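You operate a simulated robot arm through the tools that you are given. There is no shell and no other tool.

You are at the controls of a simulated two-armed robot. One attempt, no reset.

TASK
Fit the green filter, plug in, prime and switch on the pump.
Fine: filter clipped in before the plug and the three strokes of the yellow plunger; switch last.

Only the result counts: the job must be done as asked and must still hold three seconds after the hand-in. Knocking over, shifting, dropping, spilling or breaking anything else fails it.

THE ROBOT
Two 7-joint arms with fingered hands on one trunk that stands fixed in place. Base frame: the origin is at the foot of the trunk, x ahead of it, y to its left, z up; the work surface is at about z = 800. Units: mm, rad, N and s.
The left shoulder is at [104, 185, 1075], the right one opposite. With the tool pointing down near the work surface each hand reaches from about 100 to 880 mm from the base axis, measured 20 degrees to its own side. Payload 4 kg a hand.
The TCP of each hand is the grasp point between the finger pads, 26 mm short of the fingertips. In the tool frame z runs along the fingers and y along their closing line. The gripper opens to 132 mm; its body begins 73 mm behind the TCP. The gripper is a hand of 3 fingers: y runs from the thumb to the fingers, the wrist lies at [0, 0, -224] in the tool frame, and closing takes about 1.5 s.
Orientation is told as [roll, pitch, yaw] about the base's x, y, z axes, in that order, counted from this pose: with the fingers straight down and closing along the base's y, the tool's x points along the base's -x, its y along +y and its z along -z.

THE INTERFACE
- The arms move only by the tool move_arm. It takes "left_rows", "right_rows" or both (then of equal length, played together; a hand with none holds still); each is a list of rows, each a list of 2 entries, a list of its own where there are three numbers: the shift along the tool's x, y, z in cm, then the turn, a rotation vector about the tool's x, y, z in rad. In form: [[[tx, ty, tz], [ax, ay, az]], ...]. A call has 1 to 20 rows; each row shifts and turns the commanded pose from where the row before left it, along the tool's axes as they then stand. "left_gripper" and "right_gripper" are, for a hand that has rows, the gripper command, from -1 (fully open) to 1 (shut), values between in proportion, set as the call begins (left out, the last holds). A row lasts 0.2 s, in which the tool goes at most 50 mm and 0.15 rad; a call with a longer step from one row to the next is refused whole, and so is a gripper value outside its range. Where a pose cannot be reached the arm comes as near as it can. A force on the tool above 40 N (or 10 N above the force at the start of the call, whichever is more), or a blocked arm, ends the call early, and 0.2 s more pass. Each finger travels about 72 mm/s and halts on what it meets, pressing with about 28 N; the grip force reading is that of the motor and also rises with nothing between the fingers. The clock runs only during rows and for 0.2 s after the last one: add rows that do not move to give the fingers time. It gives the time, the measured TCP pose, the force on the tool (base axes), the opening and the grip force at its end, in the units of the frame above (readings bear some noise), with the torque about the TCP (base axes, N m) and any sound that the robot's microphone picked up.
- Cameras (640 x 400 px; columns grow to the right, rows downward): "scene" is now at [240.4, -42.9, 1325.5]; the picture's right is [-0.45, -0.89, 0.13], its down [-0.37, 0.05, -0.93] and it looks along [0.82, -0.46, -0.35] (base axes); focal length 214 px, centre (320, 200). "left" rides on the left gripper at [-62, 3, -92] in its tool frame; the picture's right is [-0.05, -1.00, 0.00], its down [0.83, -0.04, -0.56] and it looks along [0.55, -0.03, 0.83] (tool axes); focal length 230 px, centre (320, 200). "right" rides on the right gripper at [62, 3, -92] in its tool frame; the picture's right is [-0.05, 1.00, 0.00], its down [-0.83, -0.04, -0.55] and it looks along [-0.55, -0.03, 0.83] (tool axes); focal length 230 px, centre (320, 200). There is no depth. A picture from a camera that has moved, and an enlarged one, comes with that camera's place and axes in the base frame and with its lens.
- grab_frame(camera): a new picture of that camera. It takes no simulated time.
- slide_trunk(by): moves the trunk up (or, below 0, down) by that many mm; the arms and the scene camera ride with it, the base frame stays. It gives what a move gives, with no picture.
- set_grasp(shape, hand): the hand has 3 fingers and takes this shape, open, in about a second: jaw (thumb against the fingers, like two jaws); tri (thumb and two fingers); tip (a fingertip pinch); poke (one finger out to press); point (the index stretched); flat (the hand flat); cup (the hand cupped); fist (a fist). The gripper value then closes the fingers along that shape, each until it touches; the sizes above hold for jaw. It gives what a move gives, with no picture.
- pan_tilt(pan, tilt): turns the head with the scene camera to pan (to the left, within 1.501 rad either way) and tilt (down, from -0.506 to 1.204), counted from straight ahead of the robot (the tilt from the chest, where the trunk bows). It gives what a move gives.
- enlarge(camera, box): a new picture of the part [left, top, right, bottom] of that camera's present view, enlarged. It takes no simulated time.
- sign_off(): hands the job in; it is judged then, once.

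Nothing tells you positions but the pictures and the camera data. Unless the task says otherwise, let go and move clear before handing in.

The tools are called after "Request:" as name(argument=value, ...) on one line, values as JSON. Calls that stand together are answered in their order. move_arm: Moves the arms, as the interface text tells. Its arguments: {"type":"object","properties":{"left_rows":{"type":"array","items":{"type":"array"}},"left_gripper":{"type":"number"},"right_rows":{"type":"array","items":{"type":"array"}},"right_gripper":{"type":"number"}},"required":[]} The other tools are called the same way: slide_trunk (by) moves the trunk up or down; set_grasp (shape, hand) gives the hand a shape; pan_tilt (pan, tilt) turns the head that bears the scene camera; grab_frame (camera) takes a picture; enlarge (camera, box) takes an enlarged picture of a part of a camera's view; sign_off () hands the job in.

At the start:

```text
time: 0.0
left_tcp_pos: [489.6, -13.5, 1284.0]
left_orientation: [0.0, 0.0, 0.001]
left_force: [0.2, 0.7, 0.2]
left_wrist_torque: [-0.01, -0.01, -0.01]
left_gripper_width: 131.9
left_grasp_force: 0.0
left_shape: jaw
right_tcp_pos: [453.5, -521.4, 1220.0]
right_orientation: [0.0, 0.0, 0.0]
right_force: [0.4, -0.3, 0.2]
right_wrist_torque: [-0.01, 0.0, -0.02]
right_gripper_width: 132.2
right_grasp_force: 0.1
right_shape: jaw
trunk travel left (down, up): [-125.0, 337.0]
head pan, tilt (commanded): [-0.483, 0.101]
```

scene: 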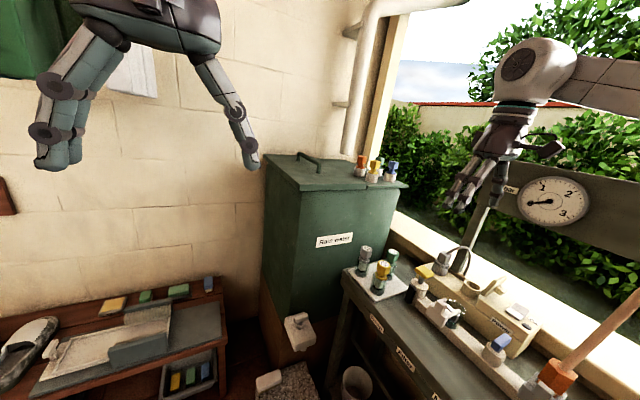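
right: 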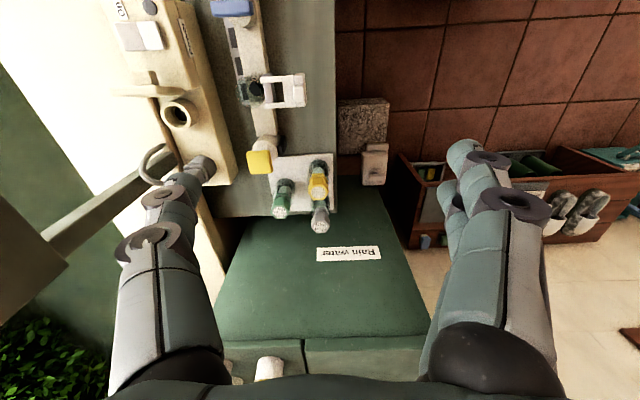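
left: 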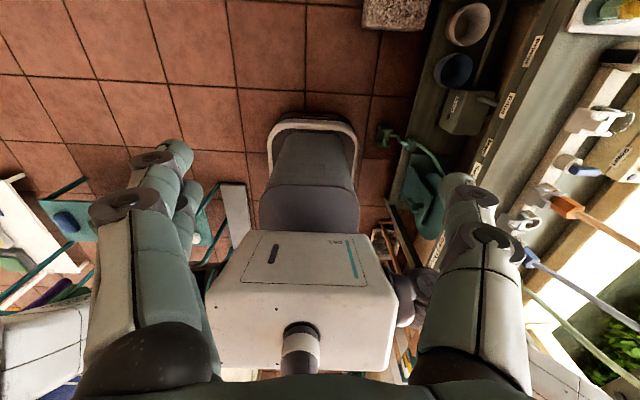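

I see a bench to the right with a pump-like device, a tray with three cartridges (grey, yellow, green), a rain-water tank and a pressure gauge. I'll look closer before moving anything.

Request:
enlarge(camera="scene", box=[340, 220, 580, 400])

Request:
enlarge(camera="right", box=[90, 0, 410, 230])

Request:
pan_tilt(pan=-0.9, tilt=0.6)

```text
2.22 times, centred on (460, 310) of scene
camera zoom: at [240.4, -42.9, 1325.5], right [-0.45, -0.89, 0.13], down [-0.37, 0.05, -0.93], along [0.82, -0.46, -0.35], focal length 477 px, centre (9, -44)
```

zoom: 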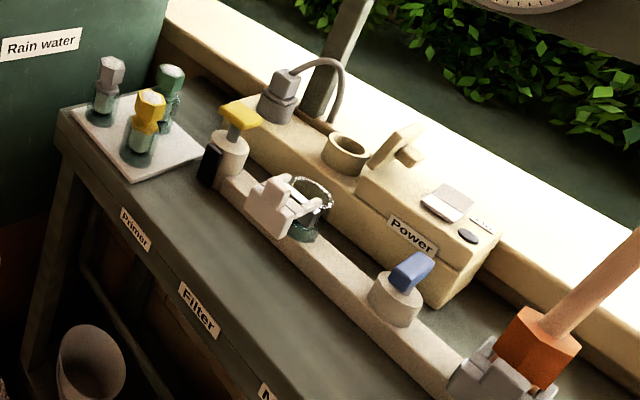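

```text
1.74 times, centred on (250, 115) of right
camera zoom: at [391.0, -520.5, 1314.5], right [0.05, 1.0, 0.0], down [0.83, -0.04, 0.55], along [0.55, -0.03, -0.83], focal length 400 px, centre (442, 348)
```

zoom: 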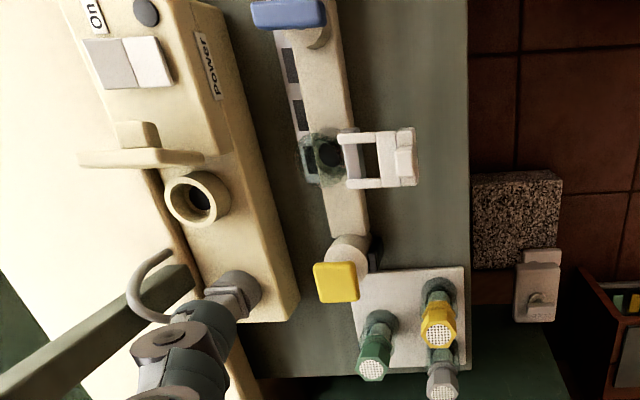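

```text
time: 0.9
left_tcp_pos: [488.6, -14.4, 1284.0]
left_orientation: [0.0, 0.0, 0.0]
left_force: [0.8, 0.2, 1.1]
left_wrist_torque: [-0.02, -0.01, -0.01]
left_gripper_width: 131.9
left_grasp_force: 0.1
left_shape: jaw
right_tcp_pos: [452.2, -521.8, 1221.4]
right_orientation: [0.0, 0.001, 0.0]
right_force: [-0.1, 0.5, 0.0]
right_wrist_torque: [-0.01, 0.04, 0.0]
right_gripper_width: 131.8
right_grasp_force: 0.0
right_shape: jaw
trunk travel left (down, up): [-125.0, 337.0]
head pan, tilt (commanded): [-0.901, 0.6]
```

Request:
grab_frame(camera="scene")

Request:
grab_frame(camera="right")

```text
taken
camera scene: at [201.9, -69.3, 1289.1], right [-0.75, -0.62, 0.22], down [-0.57, 0.44, -0.69], along [0.33, -0.65, -0.69], focal length 214 px, centre (320, 200)
```

scene: 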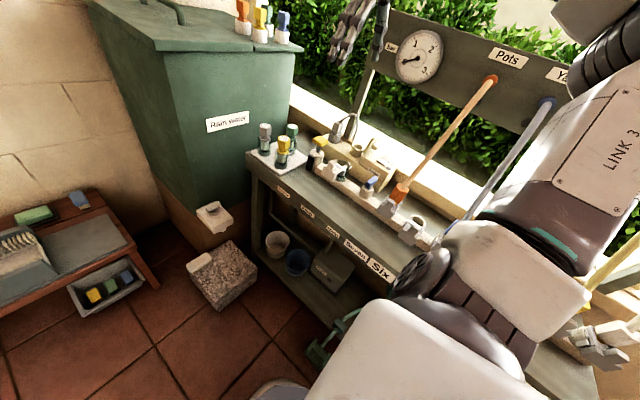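

```text
taken
camera right: at [391.1, -520.5, 1314.4], right [0.05, 1.0, 0.0], down [0.83, -0.04, 0.55], along [0.55, -0.03, -0.83], focal length 230 px, centre (320, 200)
```

right: 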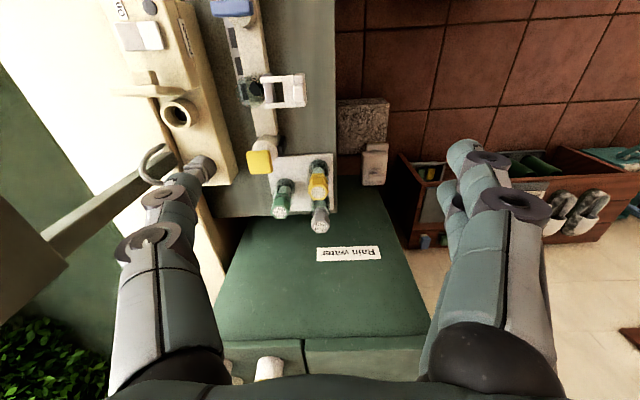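

The bench is ahead-right. I'll zoom in on the tray, filter holder, labels and sockets.

Request:
enlarge(camera="scene", box=[240, 100, 340, 200])

Request:
enlarge(camera="scene", box=[310, 110, 440, 240])

Request:
enlarge(camera="scene", box=[230, 170, 410, 290])

Request:
enlarge(camera="right", box=[230, 50, 350, 240])

Request:
enlarge(camera="right", box=[100, 0, 250, 200])

```text
4.00 times, centred on (290, 150) of scene
camera zoom: at [201.9, -69.3, 1289.1], right [-0.75, -0.62, 0.22], down [-0.57, 0.44, -0.69], along [0.33, -0.65, -0.69], focal length 858 px, centre (440, 400)
```

zoom: 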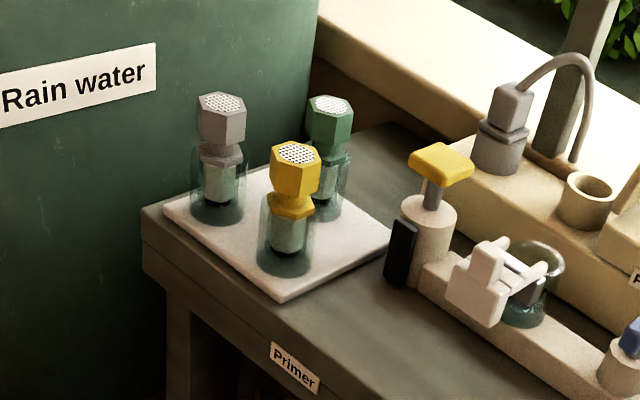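

```text
3.08 times, centred on (375, 175) of scene
camera zoom: at [201.9, -69.3, 1289.1], right [-0.75, -0.62, 0.22], down [-0.57, 0.44, -0.69], along [0.33, -0.65, -0.69], focal length 660 px, centre (151, 277)
```

zoom: 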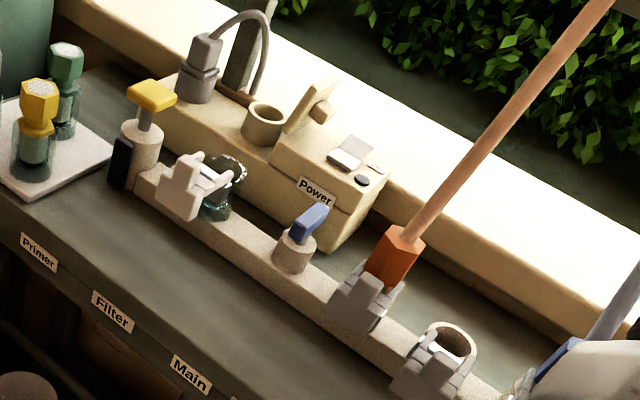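

```text
3.33 times, centred on (320, 230) of scene
camera zoom: at [201.9, -69.3, 1289.1], right [-0.75, -0.62, 0.22], down [-0.57, 0.44, -0.69], along [0.33, -0.65, -0.69], focal length 715 px, centre (320, 100)
```

zoom: 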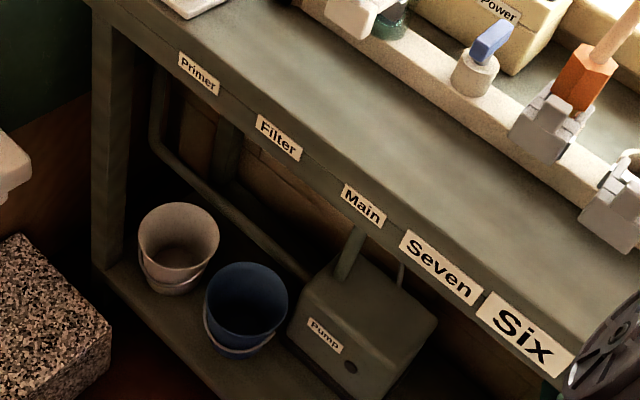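

```text
2.11 times, centred on (290, 145) of right
camera zoom: at [391.1, -520.5, 1314.4], right [0.05, 1.0, 0.0], down [0.83, -0.04, 0.55], along [0.55, -0.03, -0.83], focal length 484 px, centre (383, 316)
```

zoom: 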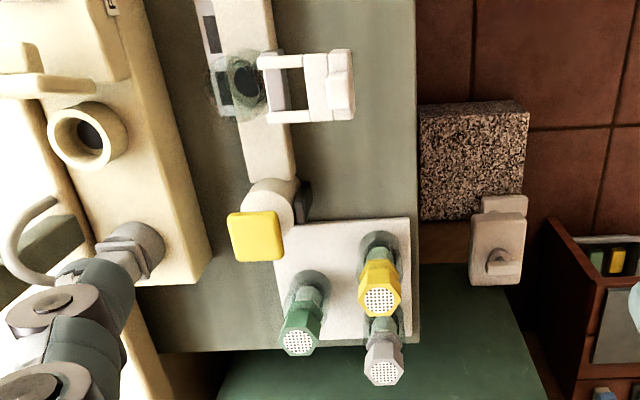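

```text
2.00 times, centred on (175, 100) of right
camera zoom: at [391.1, -520.5, 1314.4], right [0.05, 1.0, 0.0], down [0.83, -0.04, 0.55], along [0.55, -0.03, -0.83], focal length 460 px, centre (610, 400)
```

zoom: 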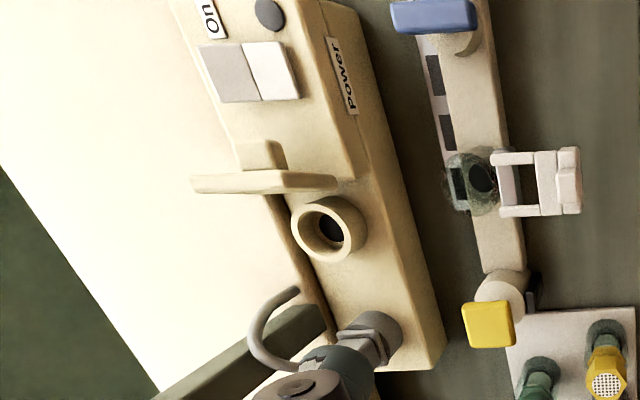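

Rough triangulation: green filter top at about (676,-620,924), yellow (631,-536,924), grey (724,-537,922); yellow plunger about (559,-639,930), holder about (449,-644). I'll shift the right hand back to view the bench from above.

Request:
move_arm(right_rows=[[[4, -2, 0], [0, 0, 0]], [[4, -2, 0], [0, 0, 0]], [[4, -2, 0], [0, 0, 0]], [[4, -2, 0], [0, 0, 0]], [[4, 0, 0], [0, 0, 0]], [[0, 0, 0], [0, 0, 0]]])

Request:
grab_frame(camera="right")

Request:
grab_frame(camera="scene")

```text
time: 2.3
left_tcp_pos: [489.8, -14.9, 1284.3]
left_orientation: [0.001, 0.001, 0.0]
left_force: [0.2, -0.5, -0.4]
left_wrist_torque: [0.01, 0.01, 0.02]
left_gripper_width: 132.0
left_grasp_force: 0.1
left_shape: jaw
right_tcp_pos: [256.0, -601.2, 1220.9]
right_orientation: [0.001, 0.003, 0.0]
right_force: [0.3, 0.7, -0.3]
right_wrist_torque: [-0.03, 0.01, 0.01]
right_gripper_width: 131.9
right_grasp_force: 0.0
right_shape: jaw
trunk travel left (down, up): [-125.0, 337.0]
head pan, tilt (commanded): [-0.901, 0.6]
```

```text
taken
camera right: at [193.5, -600.4, 1314.3], right [0.05, 1.0, 0.0], down [0.83, -0.04, 0.55], along [0.55, -0.03, -0.83], focal length 230 px, centre (320, 200)
```

right: 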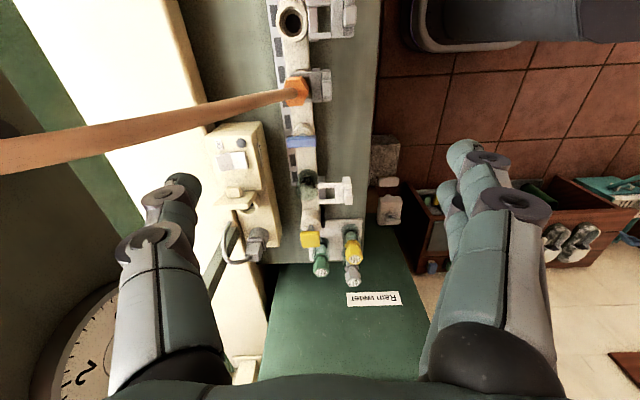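

```text
taken
camera scene: at [202.9, -69.7, 1288.7], right [-0.75, -0.62, 0.22], down [-0.57, 0.44, -0.69], along [0.33, -0.65, -0.69], focal length 214 px, centre (320, 200)
```

scene: 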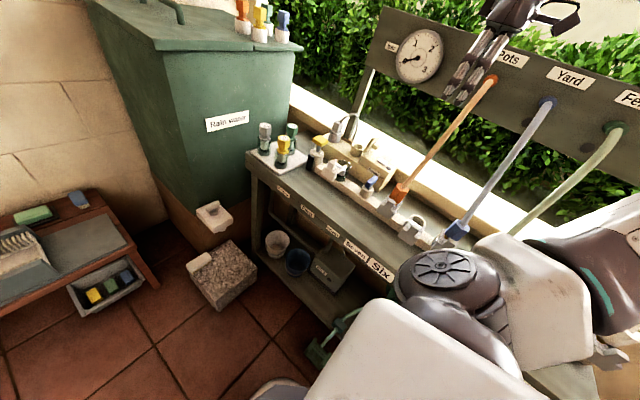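

Request:
enlarge(camera="right", box=[260, 60, 380, 180])

Request:
enlarge(camera="right", box=[260, 150, 380, 290])

Request:
enlarge(camera="right", box=[190, 110, 300, 270])

Request:
enlarge(camera="scene", box=[300, 100, 400, 200])

```text
3.33 times, centred on (320, 120) of right
camera zoom: at [193.5, -600.4, 1314.3], right [0.05, 1.0, 0.0], down [0.83, -0.04, 0.55], along [0.55, -0.03, -0.83], focal length 767 px, centre (320, 467)
```

zoom: 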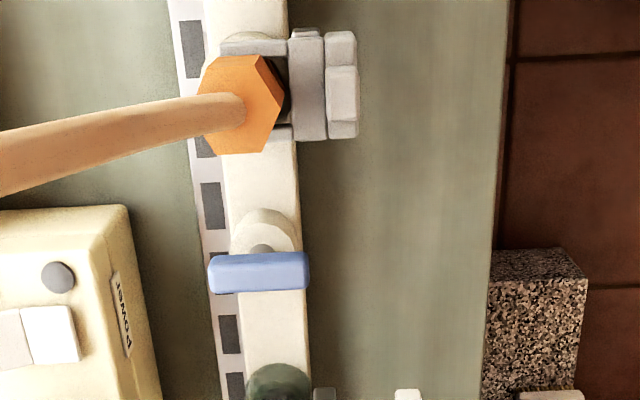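

```text
2.86 times, centred on (320, 220) of right
camera zoom: at [193.5, -600.4, 1314.3], right [0.05, 1.0, 0.0], down [0.83, -0.04, 0.55], along [0.55, -0.03, -0.83], focal length 657 px, centre (320, 143)
```

zoom: 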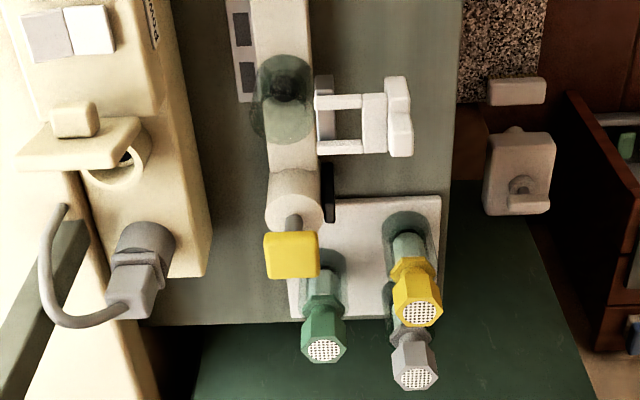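

```text
2.50 times, centred on (245, 190) of right
camera zoom: at [193.5, -600.4, 1314.3], right [0.05, 1.0, 0.0], down [0.83, -0.04, 0.55], along [0.55, -0.03, -0.83], focal length 575 px, centre (508, 225)
```

zoom: 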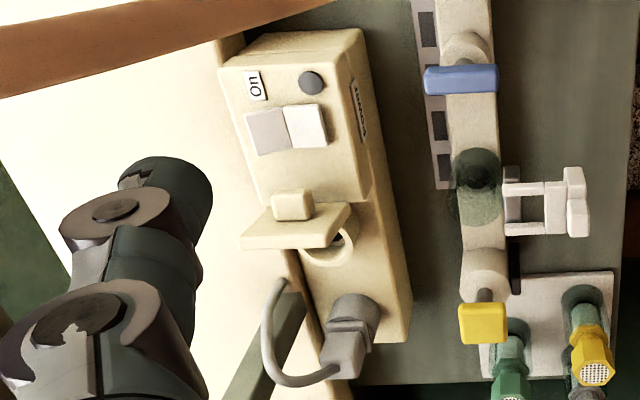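

```text
4.00 times, centred on (350, 150) of scene
camera zoom: at [202.9, -69.7, 1288.7], right [-0.75, -0.62, 0.22], down [-0.57, 0.44, -0.69], along [0.33, -0.65, -0.69], focal length 858 px, centre (200, 400)
```

zoom: 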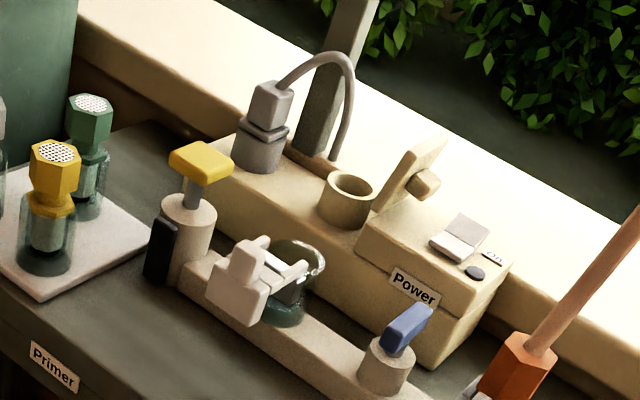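

The socket (ring with lid standing open), parked plug, rocker switch by "On", glass filter bowl with white yoke, and plunger are all visible. I'll move the right hand lower over the bench for close views.

Request:
move_arm(right_rows=[[[-4.4, 0, 1.5], [0, 0, 0]], [[-4.4, 0, 1.5], [0, 0, 0]], [[-4.4, 0, 1.5], [0, 0, 0]], [[-4.4, 0, 1.5], [0, 0, 0]], [[-4.4, 0, 1.5], [0, 0, 0]], [[-4.4, 0, 1.5], [0, 0, 0]], [[0, 0, 0], [0, 0, 0]]])

Request:
grab_frame(camera="right")

Request:
enlarge(camera="right", box=[240, 60, 440, 260])

```text
time: 3.9
left_tcp_pos: [486.7, -14.0, 1284.4]
left_orientation: [-0.002, -0.001, 0.0]
left_force: [-0.6, -0.3, 0.7]
left_wrist_torque: [-0.03, -0.03, -0.01]
left_gripper_width: 132.1
left_grasp_force: 0.1
left_shape: jaw
right_tcp_pos: [515.5, -602.8, 1127.9]
right_orientation: [0.0, -0.003, 0.0]
right_force: [0.2, 0.0, -0.1]
right_wrist_torque: [0.0, 0.02, 0.01]
right_gripper_width: 132.1
right_grasp_force: 0.1
right_shape: jaw
trunk travel left (down, up): [-125.0, 337.0]
head pan, tilt (commanded): [-0.901, 0.6]
```

```text
taken
camera right: at [453.7, -600.3, 1222.0], right [0.05, 1.0, 0.0], down [0.83, -0.04, 0.56], along [0.56, -0.03, -0.83], focal length 230 px, centre (320, 200)
```

right: 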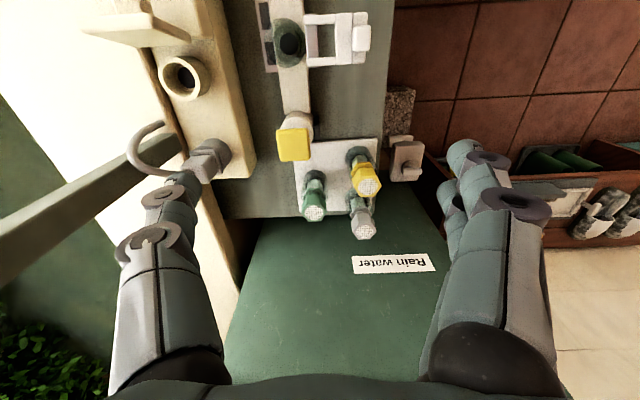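

```text
2.00 times, centred on (340, 160) of right
camera zoom: at [453.7, -600.3, 1222.0], right [0.05, 1.0, 0.0], down [0.83, -0.04, 0.56], along [0.56, -0.03, -0.83], focal length 460 px, centre (280, 280)
```

zoom: 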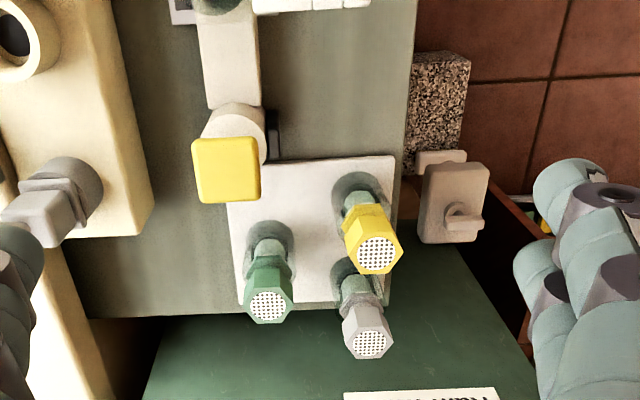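

Request:
move_arm(right_rows=[[[-2, 0, 3.3], [0, 0, 0]], [[-2, 0, 3.3], [0, 0, 0]], [[-2, 0, 3.3], [0, 0, 0]], [[0, 0, 0], [0, 0, 0]]])

Request:
grab_frame(camera="right")

Request:
enlarge(camera="right", box=[220, 80, 460, 300])

Request:
enlarge(camera="scene", box=[230, 100, 330, 200])

```text
time: 4.9
left_tcp_pos: [489.1, -13.7, 1283.2]
left_orientation: [0.0, 0.0, 0.001]
left_force: [-0.3, -0.2, 0.0]
left_wrist_torque: [-0.01, -0.01, -0.04]
left_gripper_width: 132.0
left_grasp_force: 0.1
left_shape: jaw
right_tcp_pos: [579.1, -597.9, 1032.9]
right_orientation: [0.0, 0.0, 0.002]
right_force: [0.7, 0.8, 0.3]
right_wrist_torque: [0.0, 0.01, -0.02]
right_gripper_width: 131.9
right_grasp_force: 0.0
right_shape: jaw
trunk travel left (down, up): [-125.0, 337.0]
head pan, tilt (commanded): [-0.901, 0.6]
```

```text
taken
camera right: at [516.9, -596.9, 1125.8], right [0.05, 1.0, 0.0], down [0.83, -0.04, 0.56], along [0.55, -0.03, -0.83], focal length 230 px, centre (320, 200)
```

right: 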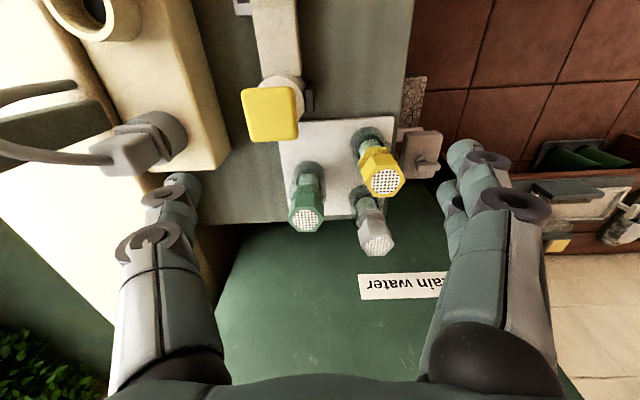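

```text
1.82 times, centred on (340, 190) of right
camera zoom: at [516.9, -596.9, 1125.8], right [0.05, 1.0, 0.0], down [0.83, -0.04, 0.56], along [0.55, -0.03, -0.83], focal length 418 px, centre (284, 218)
```

zoom: 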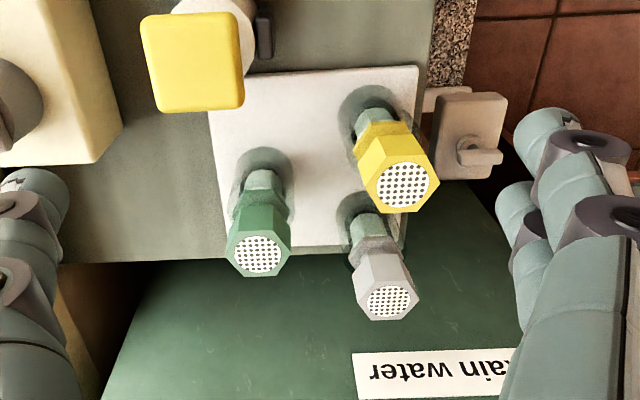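

```text
4.00 times, centred on (280, 150) of scene
camera zoom: at [201.1, -69.1, 1289.2], right [-0.75, -0.62, 0.22], down [-0.57, 0.44, -0.69], along [0.33, -0.65, -0.69], focal length 858 px, centre (480, 400)
```

zoom: 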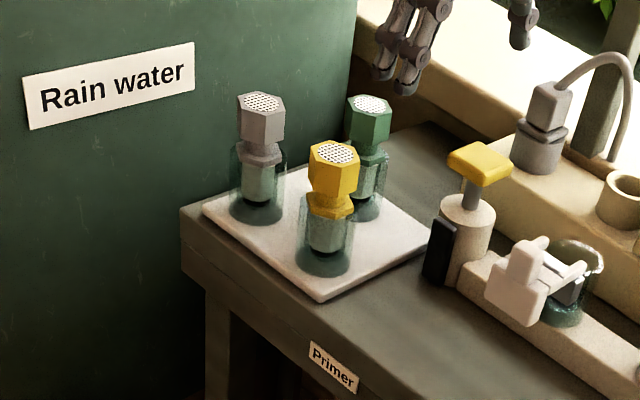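

Request:
enlarge(camera="right", box=[270, 110, 420, 270])

Request:
enlarge(camera="scene", box=[285, 115, 315, 160])

Request:
enlarge(camera="scene", box=[335, 150, 375, 190])

```text
2.50 times, centred on (345, 190) of right
camera zoom: at [516.9, -596.9, 1125.8], right [0.05, 1.0, 0.0], down [0.83, -0.04, 0.56], along [0.55, -0.03, -0.83], focal length 575 px, centre (258, 225)
```

zoom: 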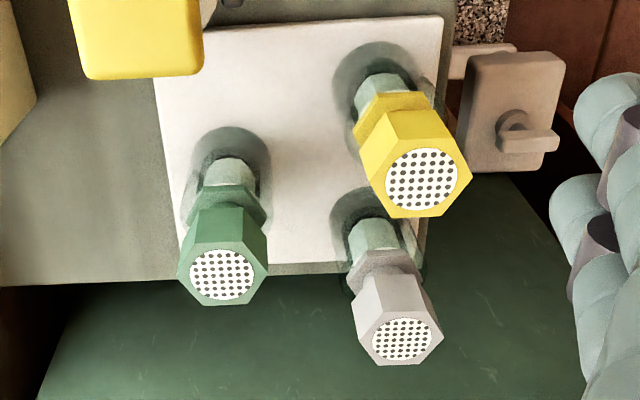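

```text
8.89 times, centred on (300, 138) of scene
camera zoom: at [201.1, -69.1, 1289.2], right [-0.75, -0.62, 0.22], down [-0.57, 0.44, -0.69], along [0.33, -0.65, -0.69], focal length 1906 px, centre (498, 756)
```

zoom: 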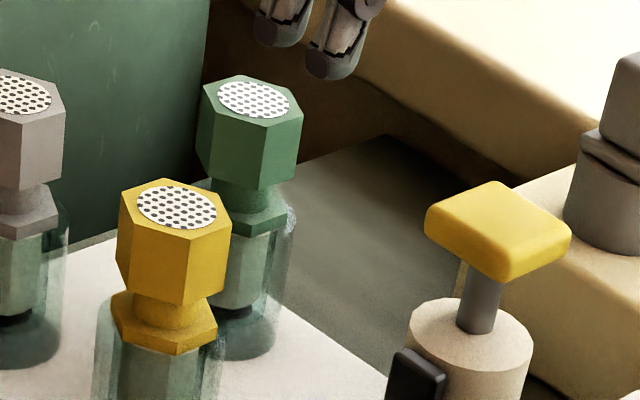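

```text
10.00 times, centred on (355, 170) of scene
camera zoom: at [201.1, -69.1, 1289.2], right [-0.75, -0.62, 0.22], down [-0.57, 0.44, -0.69], along [0.33, -0.65, -0.69], focal length 2145 px, centre (-30, 500)
```

zoom: 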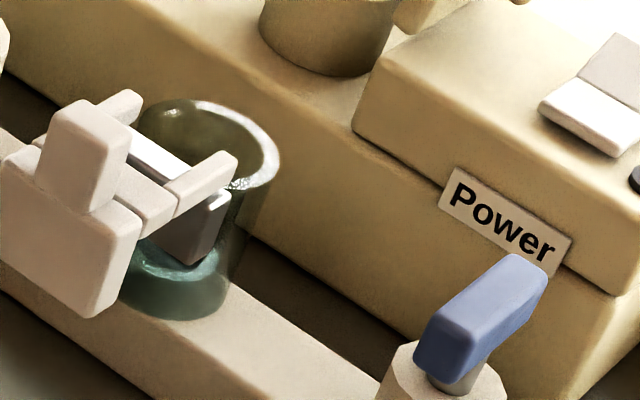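

Next I'll look at the filter holder from closer by.

Request:
move_arm(right_rows=[[[4.4, 0, 0.6], [0, 0, 0]], [[4.4, 0, 0.6], [0, 0, 0]], [[4.4, 0, 0.6], [0, 0, 0]], [[4.4, 0, 0.6], [0, 0, 0]], [[4.0, 0, 0.6], [0, 0, 0]], [[0, 0, 0], [0, 0, 0]]])

Request:
grab_frame(camera="right")

Request:
enlarge(camera="right", box=[230, 100, 400, 260])

Request:
enlarge(camera="right", box=[220, 0, 400, 120])

```text
time: 6.3
left_tcp_pos: [491.1, -14.2, 1283.6]
left_orientation: [0.001, 0.0, 0.0]
left_force: [0.1, -0.8, 0.5]
left_wrist_torque: [0.02, 0.01, 0.01]
left_gripper_width: 132.2
left_grasp_force: 0.0
left_shape: jaw
right_tcp_pos: [361.5, -601.1, 1002.3]
right_orientation: [0.001, 0.001, 0.0]
right_force: [-0.4, 0.7, 0.1]
right_wrist_torque: [-0.01, 0.0, 0.01]
right_gripper_width: 132.2
right_grasp_force: 0.2
right_shape: jaw
trunk travel left (down, up): [-125.0, 337.0]
head pan, tilt (commanded): [-0.901, 0.6]
```

```text
taken
camera right: at [299.6, -599.7, 1095.3], right [0.05, 1.0, 0.0], down [0.83, -0.04, 0.55], along [0.55, -0.03, -0.83], focal length 230 px, centre (320, 200)
```

right: 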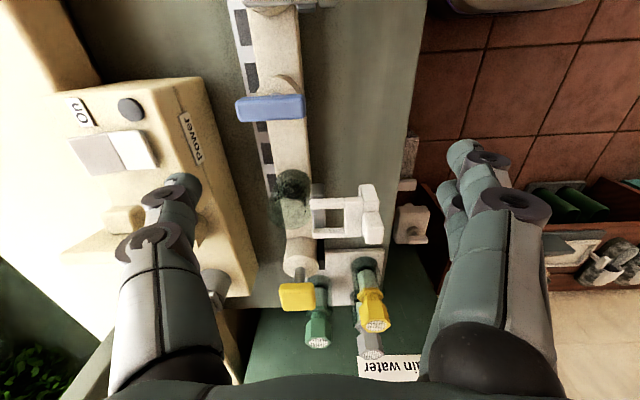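

```text
2.50 times, centred on (315, 180) of right
camera zoom: at [299.6, -599.7, 1095.3], right [0.05, 1.0, 0.0], down [0.83, -0.04, 0.55], along [0.55, -0.03, -0.83], focal length 575 px, centre (332, 250)
```

zoom: 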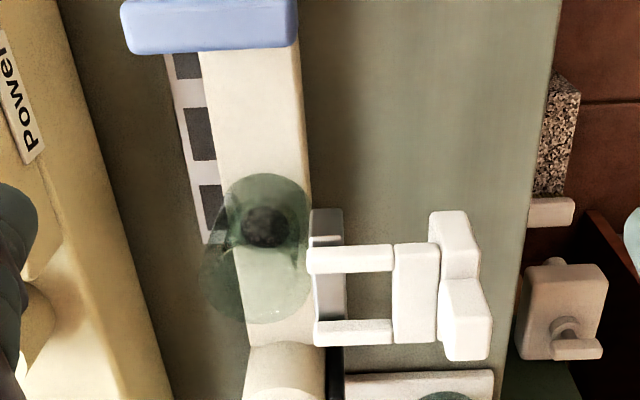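

```text
3.33 times, centred on (310, 60) of right
camera zoom: at [299.6, -599.7, 1095.3], right [0.05, 1.0, 0.0], down [0.83, -0.04, 0.55], along [0.55, -0.03, -0.83], focal length 767 px, centre (353, 667)
```

zoom: 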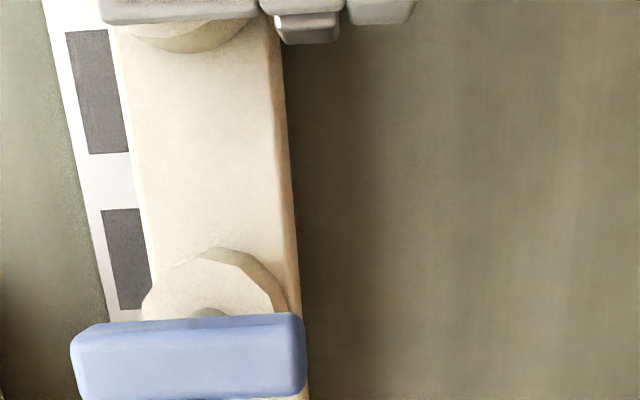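

Request:
enlarge(camera="scene", box=[330, 150, 450, 250])

Request:
grab_frame(camera="scene")

Request:
grab_frame(camera="left")

```text
4.00 times, centred on (390, 200) of scene
camera zoom: at [202.8, -69.6, 1288.7], right [-0.75, -0.62, 0.22], down [-0.57, 0.44, -0.69], along [0.33, -0.65, -0.69], focal length 858 px, centre (40, 200)
```

zoom: 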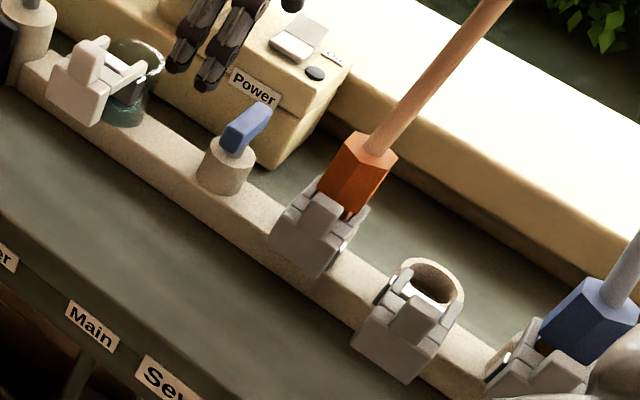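

```text
taken
camera scene: at [202.8, -69.6, 1288.7], right [-0.75, -0.62, 0.22], down [-0.57, 0.44, -0.69], along [0.33, -0.65, -0.69], focal length 214 px, centre (320, 200)
```

scene: 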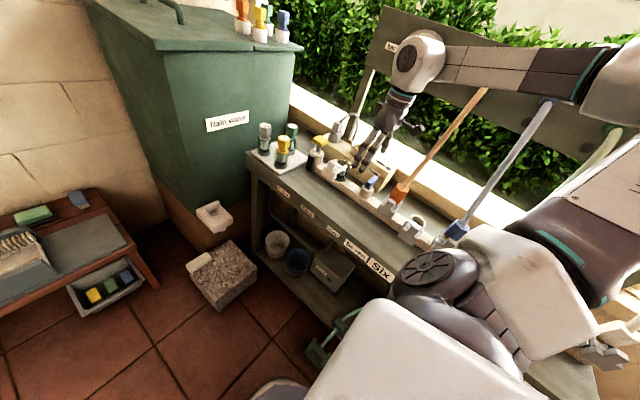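

```text
taken
camera left: at [552.1, -10.9, 1375.9], right [0.05, -1.0, 0.0], down [-0.83, -0.04, 0.56], along [-0.56, -0.03, -0.83], focal length 230 px, centre (320, 200)
```

left: 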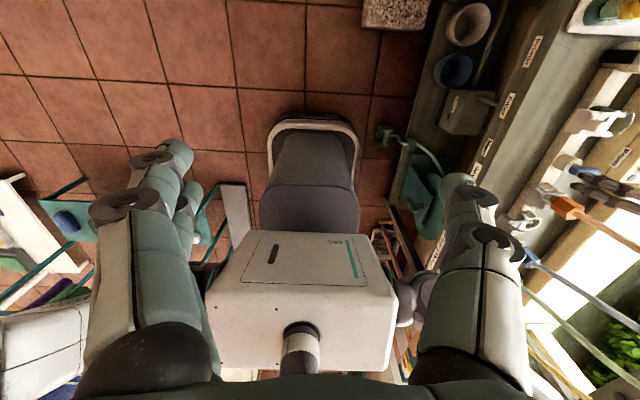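

Request:
enlarge(camera="scene", box=[390, 180, 425, 220])

Request:
enlarge(camera="scene", box=[412, 205, 452, 250])

Request:
enlarge(camera="left", box=[520, 80, 640, 220])

Request:
enlarge(camera="left", box=[550, 90, 640, 150])

```text
10.00 times, centred on (408, 200) of scene
camera zoom: at [202.8, -69.6, 1288.7], right [-0.75, -0.62, 0.22], down [-0.57, 0.44, -0.69], along [0.33, -0.65, -0.69], focal length 2145 px, centre (-555, 200)
```

zoom: 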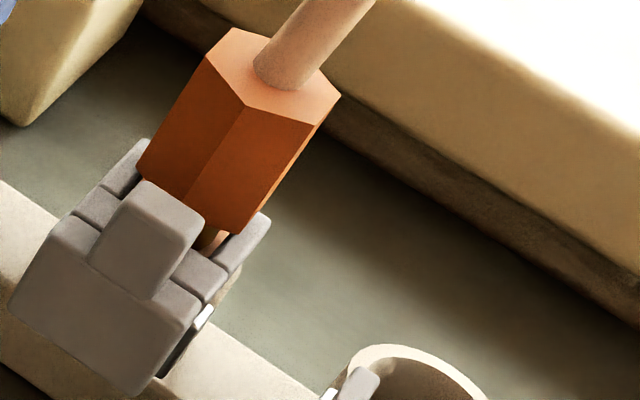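

```text
8.89 times, centred on (432, 228) of scene
camera zoom: at [202.8, -69.6, 1288.7], right [-0.75, -0.62, 0.22], down [-0.57, 0.44, -0.69], along [0.33, -0.65, -0.69], focal length 1906 px, centre (-676, -44)
```

zoom: 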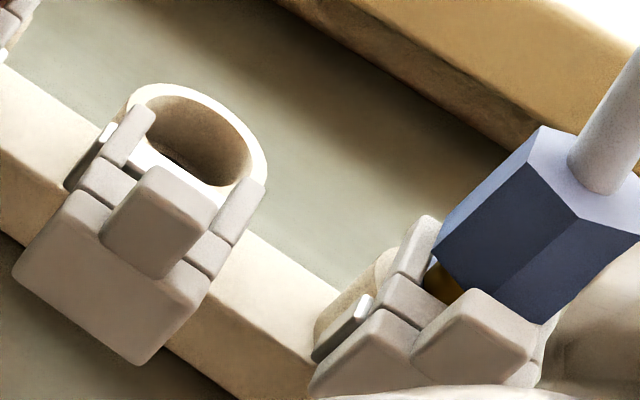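

```text
2.86 times, centred on (580, 150) of left
camera zoom: at [552.1, -10.9, 1375.9], right [0.05, -1.0, 0.0], down [-0.83, -0.04, 0.56], along [-0.56, -0.03, -0.83], focal length 657 px, centre (-423, 343)
```

zoom: 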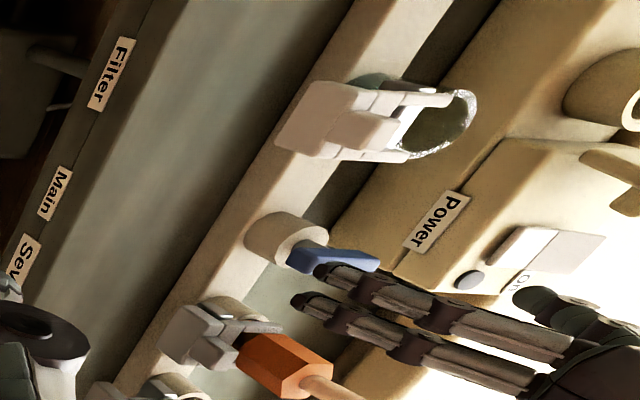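

```text
6.67 times, centred on (595, 120) of left
camera zoom: at [552.1, -10.9, 1375.9], right [0.05, -1.0, 0.0], down [-0.83, -0.04, 0.56], along [-0.56, -0.03, -0.83], focal length 1534 px, centre (-1513, 733)
```

zoom: 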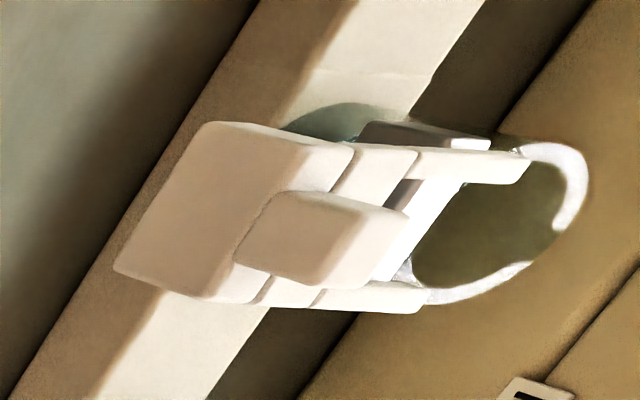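

The clips appear to be U-forks that either slide or hinge toward the bowl; I need a side-on look. I'll bring the left hand round as an observing camera, looking toward -y at the holder.

Request:
move_arm(left_rows=[[[0, 0, 2], [0, 0, -0.1428]], [[0, 0, 2], [0, 0, -0.1428]], [[0, 0, 2], [0, 0, -0.1428]], [[0, 0, 2], [0, 0, -0.1428]], [[0, 0, 2], [0, 0, -0.1428]], [[0, 0, 2], [0, 0, -0.1428]], [[0, 0, 2], [0, 0, -0.1428]], [[0, 0, 2], [0, 0, -0.1428]], [[0, 0, 2], [0, 0, -0.1428]], [[0, 0, 2], [0, 0, -0.1428]], [[0, 0, 2], [0, 0, -0.1428]], [[4, 0, 0.5], [0, 0.14, 0]], [[4, 0, 0], [0, 0.14, 0]], [[4, 0, 0], [0, 0.14, 0]], [[3, 0, 0], [0, 0.14, 0]], [[3, 0, 0], [0, 0.14, 0]], [[0, 0, 0], [0, 0, 0]]])

Request:
grab_frame(camera="left")

Request:
grab_frame(camera="scene")

```text
time: 9.9
left_tcp_pos: [489.6, -185.9, 1105.3]
left_orientation: [0.0, 0.701, 1.571]
left_force: [0.5, -0.7, -0.5]
left_wrist_torque: [0.02, 0.01, 0.0]
left_gripper_width: 132.0
left_grasp_force: 0.1
left_shape: jaw
right_tcp_pos: [360.6, -601.4, 1003.7]
right_orientation: [-0.001, -0.002, -0.001]
right_force: [0.1, -0.4, -0.4]
right_wrist_torque: [0.0, -0.02, -0.03]
right_gripper_width: 132.0
right_grasp_force: 0.1
right_shape: jaw
trunk travel left (down, up): [-125.0, 337.0]
head pan, tilt (commanded): [-0.901, 0.6]
```

```text
taken
camera left: at [486.3, -79.7, 1135.9], right [1.0, 0.04, -0.03], down [0.04, -0.28, 0.96], along [0.03, -0.96, -0.28], focal length 230 px, centre (320, 200)
```

left: 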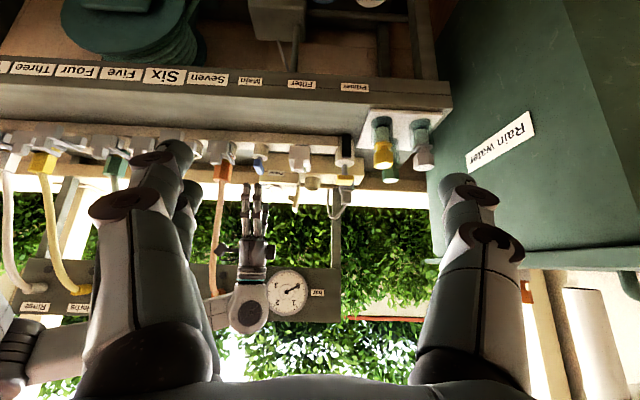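

```text
taken
camera scene: at [201.7, -69.3, 1289.1], right [-0.75, -0.62, 0.22], down [-0.57, 0.44, -0.69], along [0.33, -0.65, -0.69], focal length 214 px, centre (320, 200)
```

scene: 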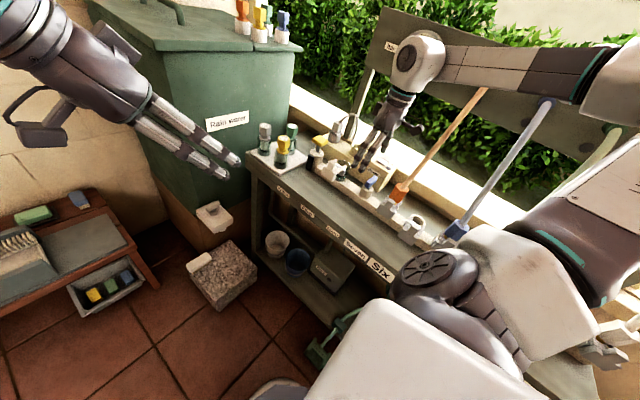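

The left camera now looks toward the bench (upside-down image). Zooming in on the holder and clips.

Request:
enlarge(camera="left", box=[270, 120, 370, 210])

Request:
enlarge(camera="left", box=[350, 100, 450, 190])

Request:
enlarge(camera="left", box=[190, 110, 290, 200])

```text
4.44 times, centred on (320, 165) of left
camera zoom: at [486.3, -79.7, 1135.9], right [1.0, 0.04, -0.03], down [0.04, -0.28, 0.96], along [0.03, -0.96, -0.28], focal length 1022 px, centre (320, 356)
```

zoom: 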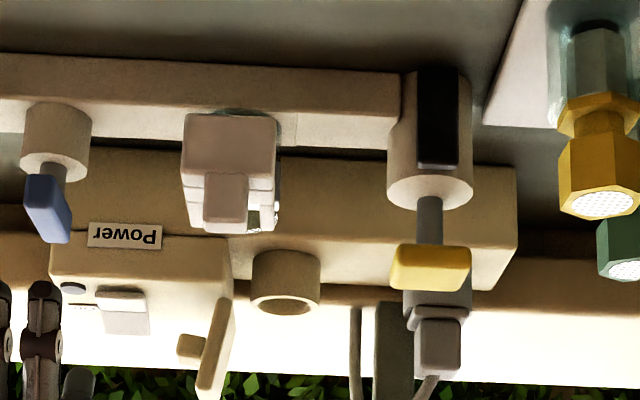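

```text
4.44 times, centred on (400, 145) of left
camera zoom: at [486.3, -79.7, 1135.9], right [1.0, 0.04, -0.03], down [0.04, -0.28, 0.96], along [0.03, -0.96, -0.28], focal length 1022 px, centre (-36, 444)
```

zoom: 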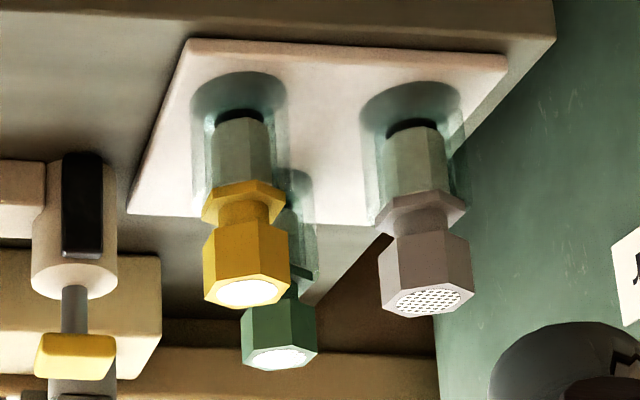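

```text
4.44 times, centred on (240, 155) of left
camera zoom: at [486.3, -79.7, 1135.9], right [1.0, 0.04, -0.03], down [0.04, -0.28, 0.96], along [0.03, -0.96, -0.28], focal length 1022 px, centre (676, 400)
```

zoom: 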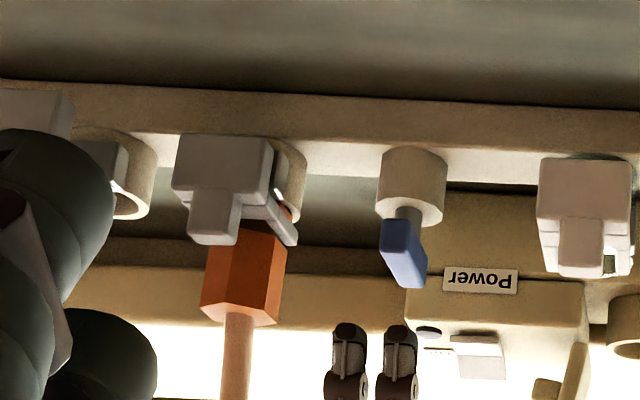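

The clip on "Seven" (occupied) sits about 40 mm further toward -y than those on "Six" and the filter holder, so the clip is a slider pushed toward -y. I'll bring the left camera nearer for a flatter view of the heights.

Request:
move_arm(left_rows=[[[0.94, 1.0, 3.54], [0, 0, 0]], [[0.94, 1.0, 3.54], [0, 0, 0]], [[0.94, 1.0, 3.54], [0, 0, 0]], [[0.94, 1.0, 3.54], [0, 0, 0]], [[0.94, 1.0, 3.54], [0, 0, 0]], [[0, 0, 0], [0, 0, 0]]])

Request:
grab_frame(camera="left")

Request:
enlarge(camera="left", box=[230, 110, 430, 260])

Request:
enlarge(camera="left", box=[290, 130, 360, 200])

```text
time: 11.3
left_tcp_pos: [436.4, -333.7, 998.4]
left_orientation: [0.0, 0.7, 1.57]
left_force: [0.6, 0.3, 0.1]
left_wrist_torque: [0.0, 0.01, -0.03]
left_gripper_width: 131.9
left_grasp_force: 0.0
left_shape: jaw
right_tcp_pos: [361.4, -600.6, 1003.2]
right_orientation: [0.0, -0.001, 0.0]
right_force: [-1.1, 0.1, 0.1]
right_wrist_torque: [-0.01, -0.02, -0.02]
right_gripper_width: 131.9
right_grasp_force: 0.1
right_shape: jaw
trunk travel left (down, up): [-125.0, 337.0]
head pan, tilt (commanded): [-0.901, 0.6]
```

```text
taken
camera left: at [434.8, -227.4, 1029.9], right [1.0, 0.04, -0.03], down [0.04, -0.28, 0.96], along [0.03, -0.96, -0.28], focal length 230 px, centre (320, 200)
```

left: 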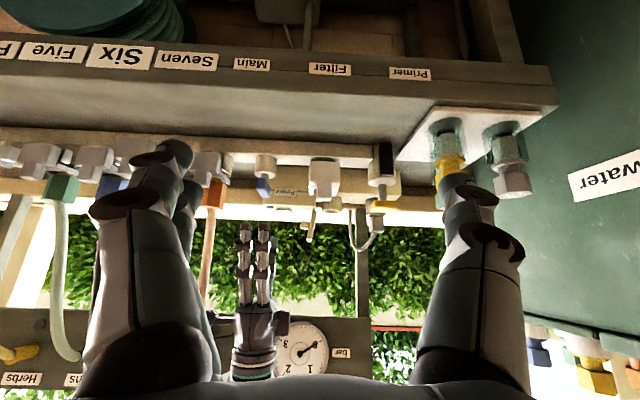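

```text
2.67 times, centred on (330, 185) of left
camera zoom: at [434.8, -227.4, 1029.9], right [1.0, 0.04, -0.03], down [0.04, -0.28, 0.96], along [0.03, -0.96, -0.28], focal length 614 px, centre (293, 240)
```

zoom: 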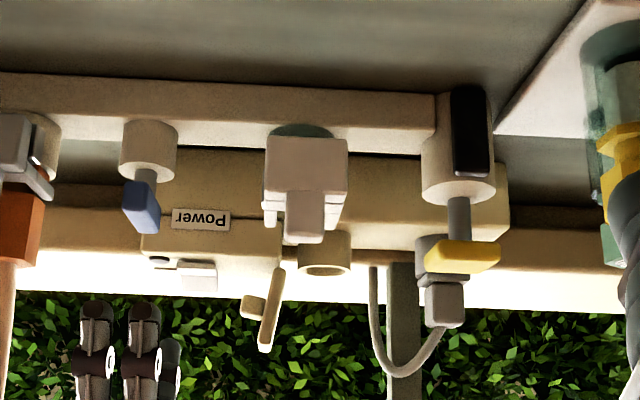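

```text
5.71 times, centred on (325, 165) of left
camera zoom: at [434.8, -227.4, 1029.9], right [1.0, 0.04, -0.03], down [0.04, -0.28, 0.96], along [0.03, -0.96, -0.28], focal length 1315 px, centre (291, 400)
```

zoom: 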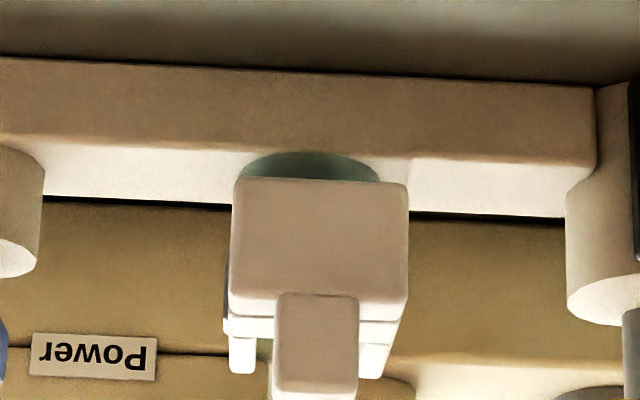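

Holder bowl is centred near (448,-641.5), rim z≈890, on a strip top at ≈833; tray cups' floor ≈811, so the filter will seat about 22 mm higher than now. The hex flats face ±x, so I'll yaw the right hand by -90° to close along x, and back the left arm off to keep clear.

Request:
move_arm(left_rows=[[[-0.94, -1.0, -3.54], [0, 0, 0]], [[-0.94, -1.0, -3.54], [0, 0, 0]], [[-0.94, -1.0, -3.54], [0, 0, 0]], [[-0.94, -1.0, -3.54], [0, 0, 0]], [[-0.94, -1.0, -3.54], [0, 0, 0]], [[0, 0, 0], [0, 0, 0]], [[0, 0, 0], [0, 0, 0]], [[0, 0, 0], [0, 0, 0]], [[0, 0, 0], [0, 0, 0]], [[0, 0, 0], [0, 0, 0]], [[0, 0, 0], [0, 0, 0]], [[0, 0, 0], [0, 0, 0]], [[0, 0, 0], [0, 0, 0]], [[0, 0, 0], [0, 0, 0]]], right_rows=[[[0, 0, -4], [0, 0, 0]], [[0, 0, -4], [0, 0, 0]], [[0, 0, 0], [0, 0, 0.1428]], [[0, 0, 0], [0, 0, 0.1428]], [[0, 0, 0], [0, 0, 0.1428]], [[0, 0, 0], [0, 0, 0.1428]], [[0, 0, 0], [0, 0, 0.1428]], [[0, 0, 0], [0, 0, 0.1428]], [[0, 0, 0], [0, 0, 0.1428]], [[0, 0, 0], [0, 0, 0.1428]], [[0, 0, 0], [0, 0, 0.1428]], [[0, 0, 0], [0, 0, 0.1428]], [[0, 0, 0], [0, 0, 0.1428]], [[0, 0, 0], [0, 0, 0]]])

Request:
grab_frame(camera="right")

Request:
grab_frame(camera="scene")

```text
time: 14.3
left_tcp_pos: [485.5, -187.4, 1103.2]
left_orientation: [-0.001, 0.7, 1.57]
left_force: [0.0, 0.2, 0.2]
left_wrist_torque: [0.0, -0.02, 0.0]
left_gripper_width: 132.1
left_grasp_force: 0.0
left_shape: jaw
right_tcp_pos: [361.0, -601.6, 1082.3]
right_orientation: [-0.003, 0.001, -1.573]
right_force: [0.1, 0.6, 0.7]
right_wrist_torque: [-0.03, -0.03, 0.07]
right_gripper_width: 131.8
right_grasp_force: 0.0
right_shape: jaw
trunk travel left (down, up): [-125.0, 337.0]
head pan, tilt (commanded): [-0.901, 0.6]
```

```text
taken
camera right: at [363.8, -541.8, 1175.2], right [1.0, -0.05, 0.0], down [-0.04, -0.83, 0.55], along [-0.03, -0.55, -0.83], focal length 230 px, centre (320, 200)
```

right: 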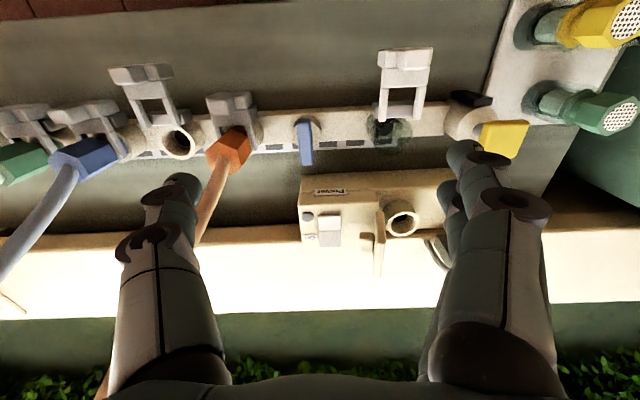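

```text
taken
camera scene: at [201.8, -69.3, 1289.0], right [-0.75, -0.62, 0.22], down [-0.57, 0.44, -0.69], along [0.33, -0.65, -0.69], focal length 214 px, centre (320, 200)
```

scene: 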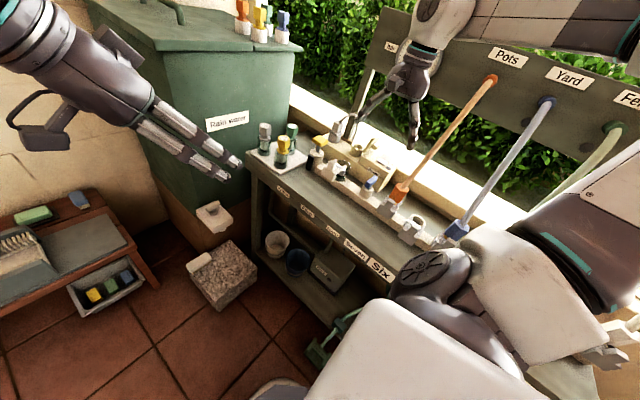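

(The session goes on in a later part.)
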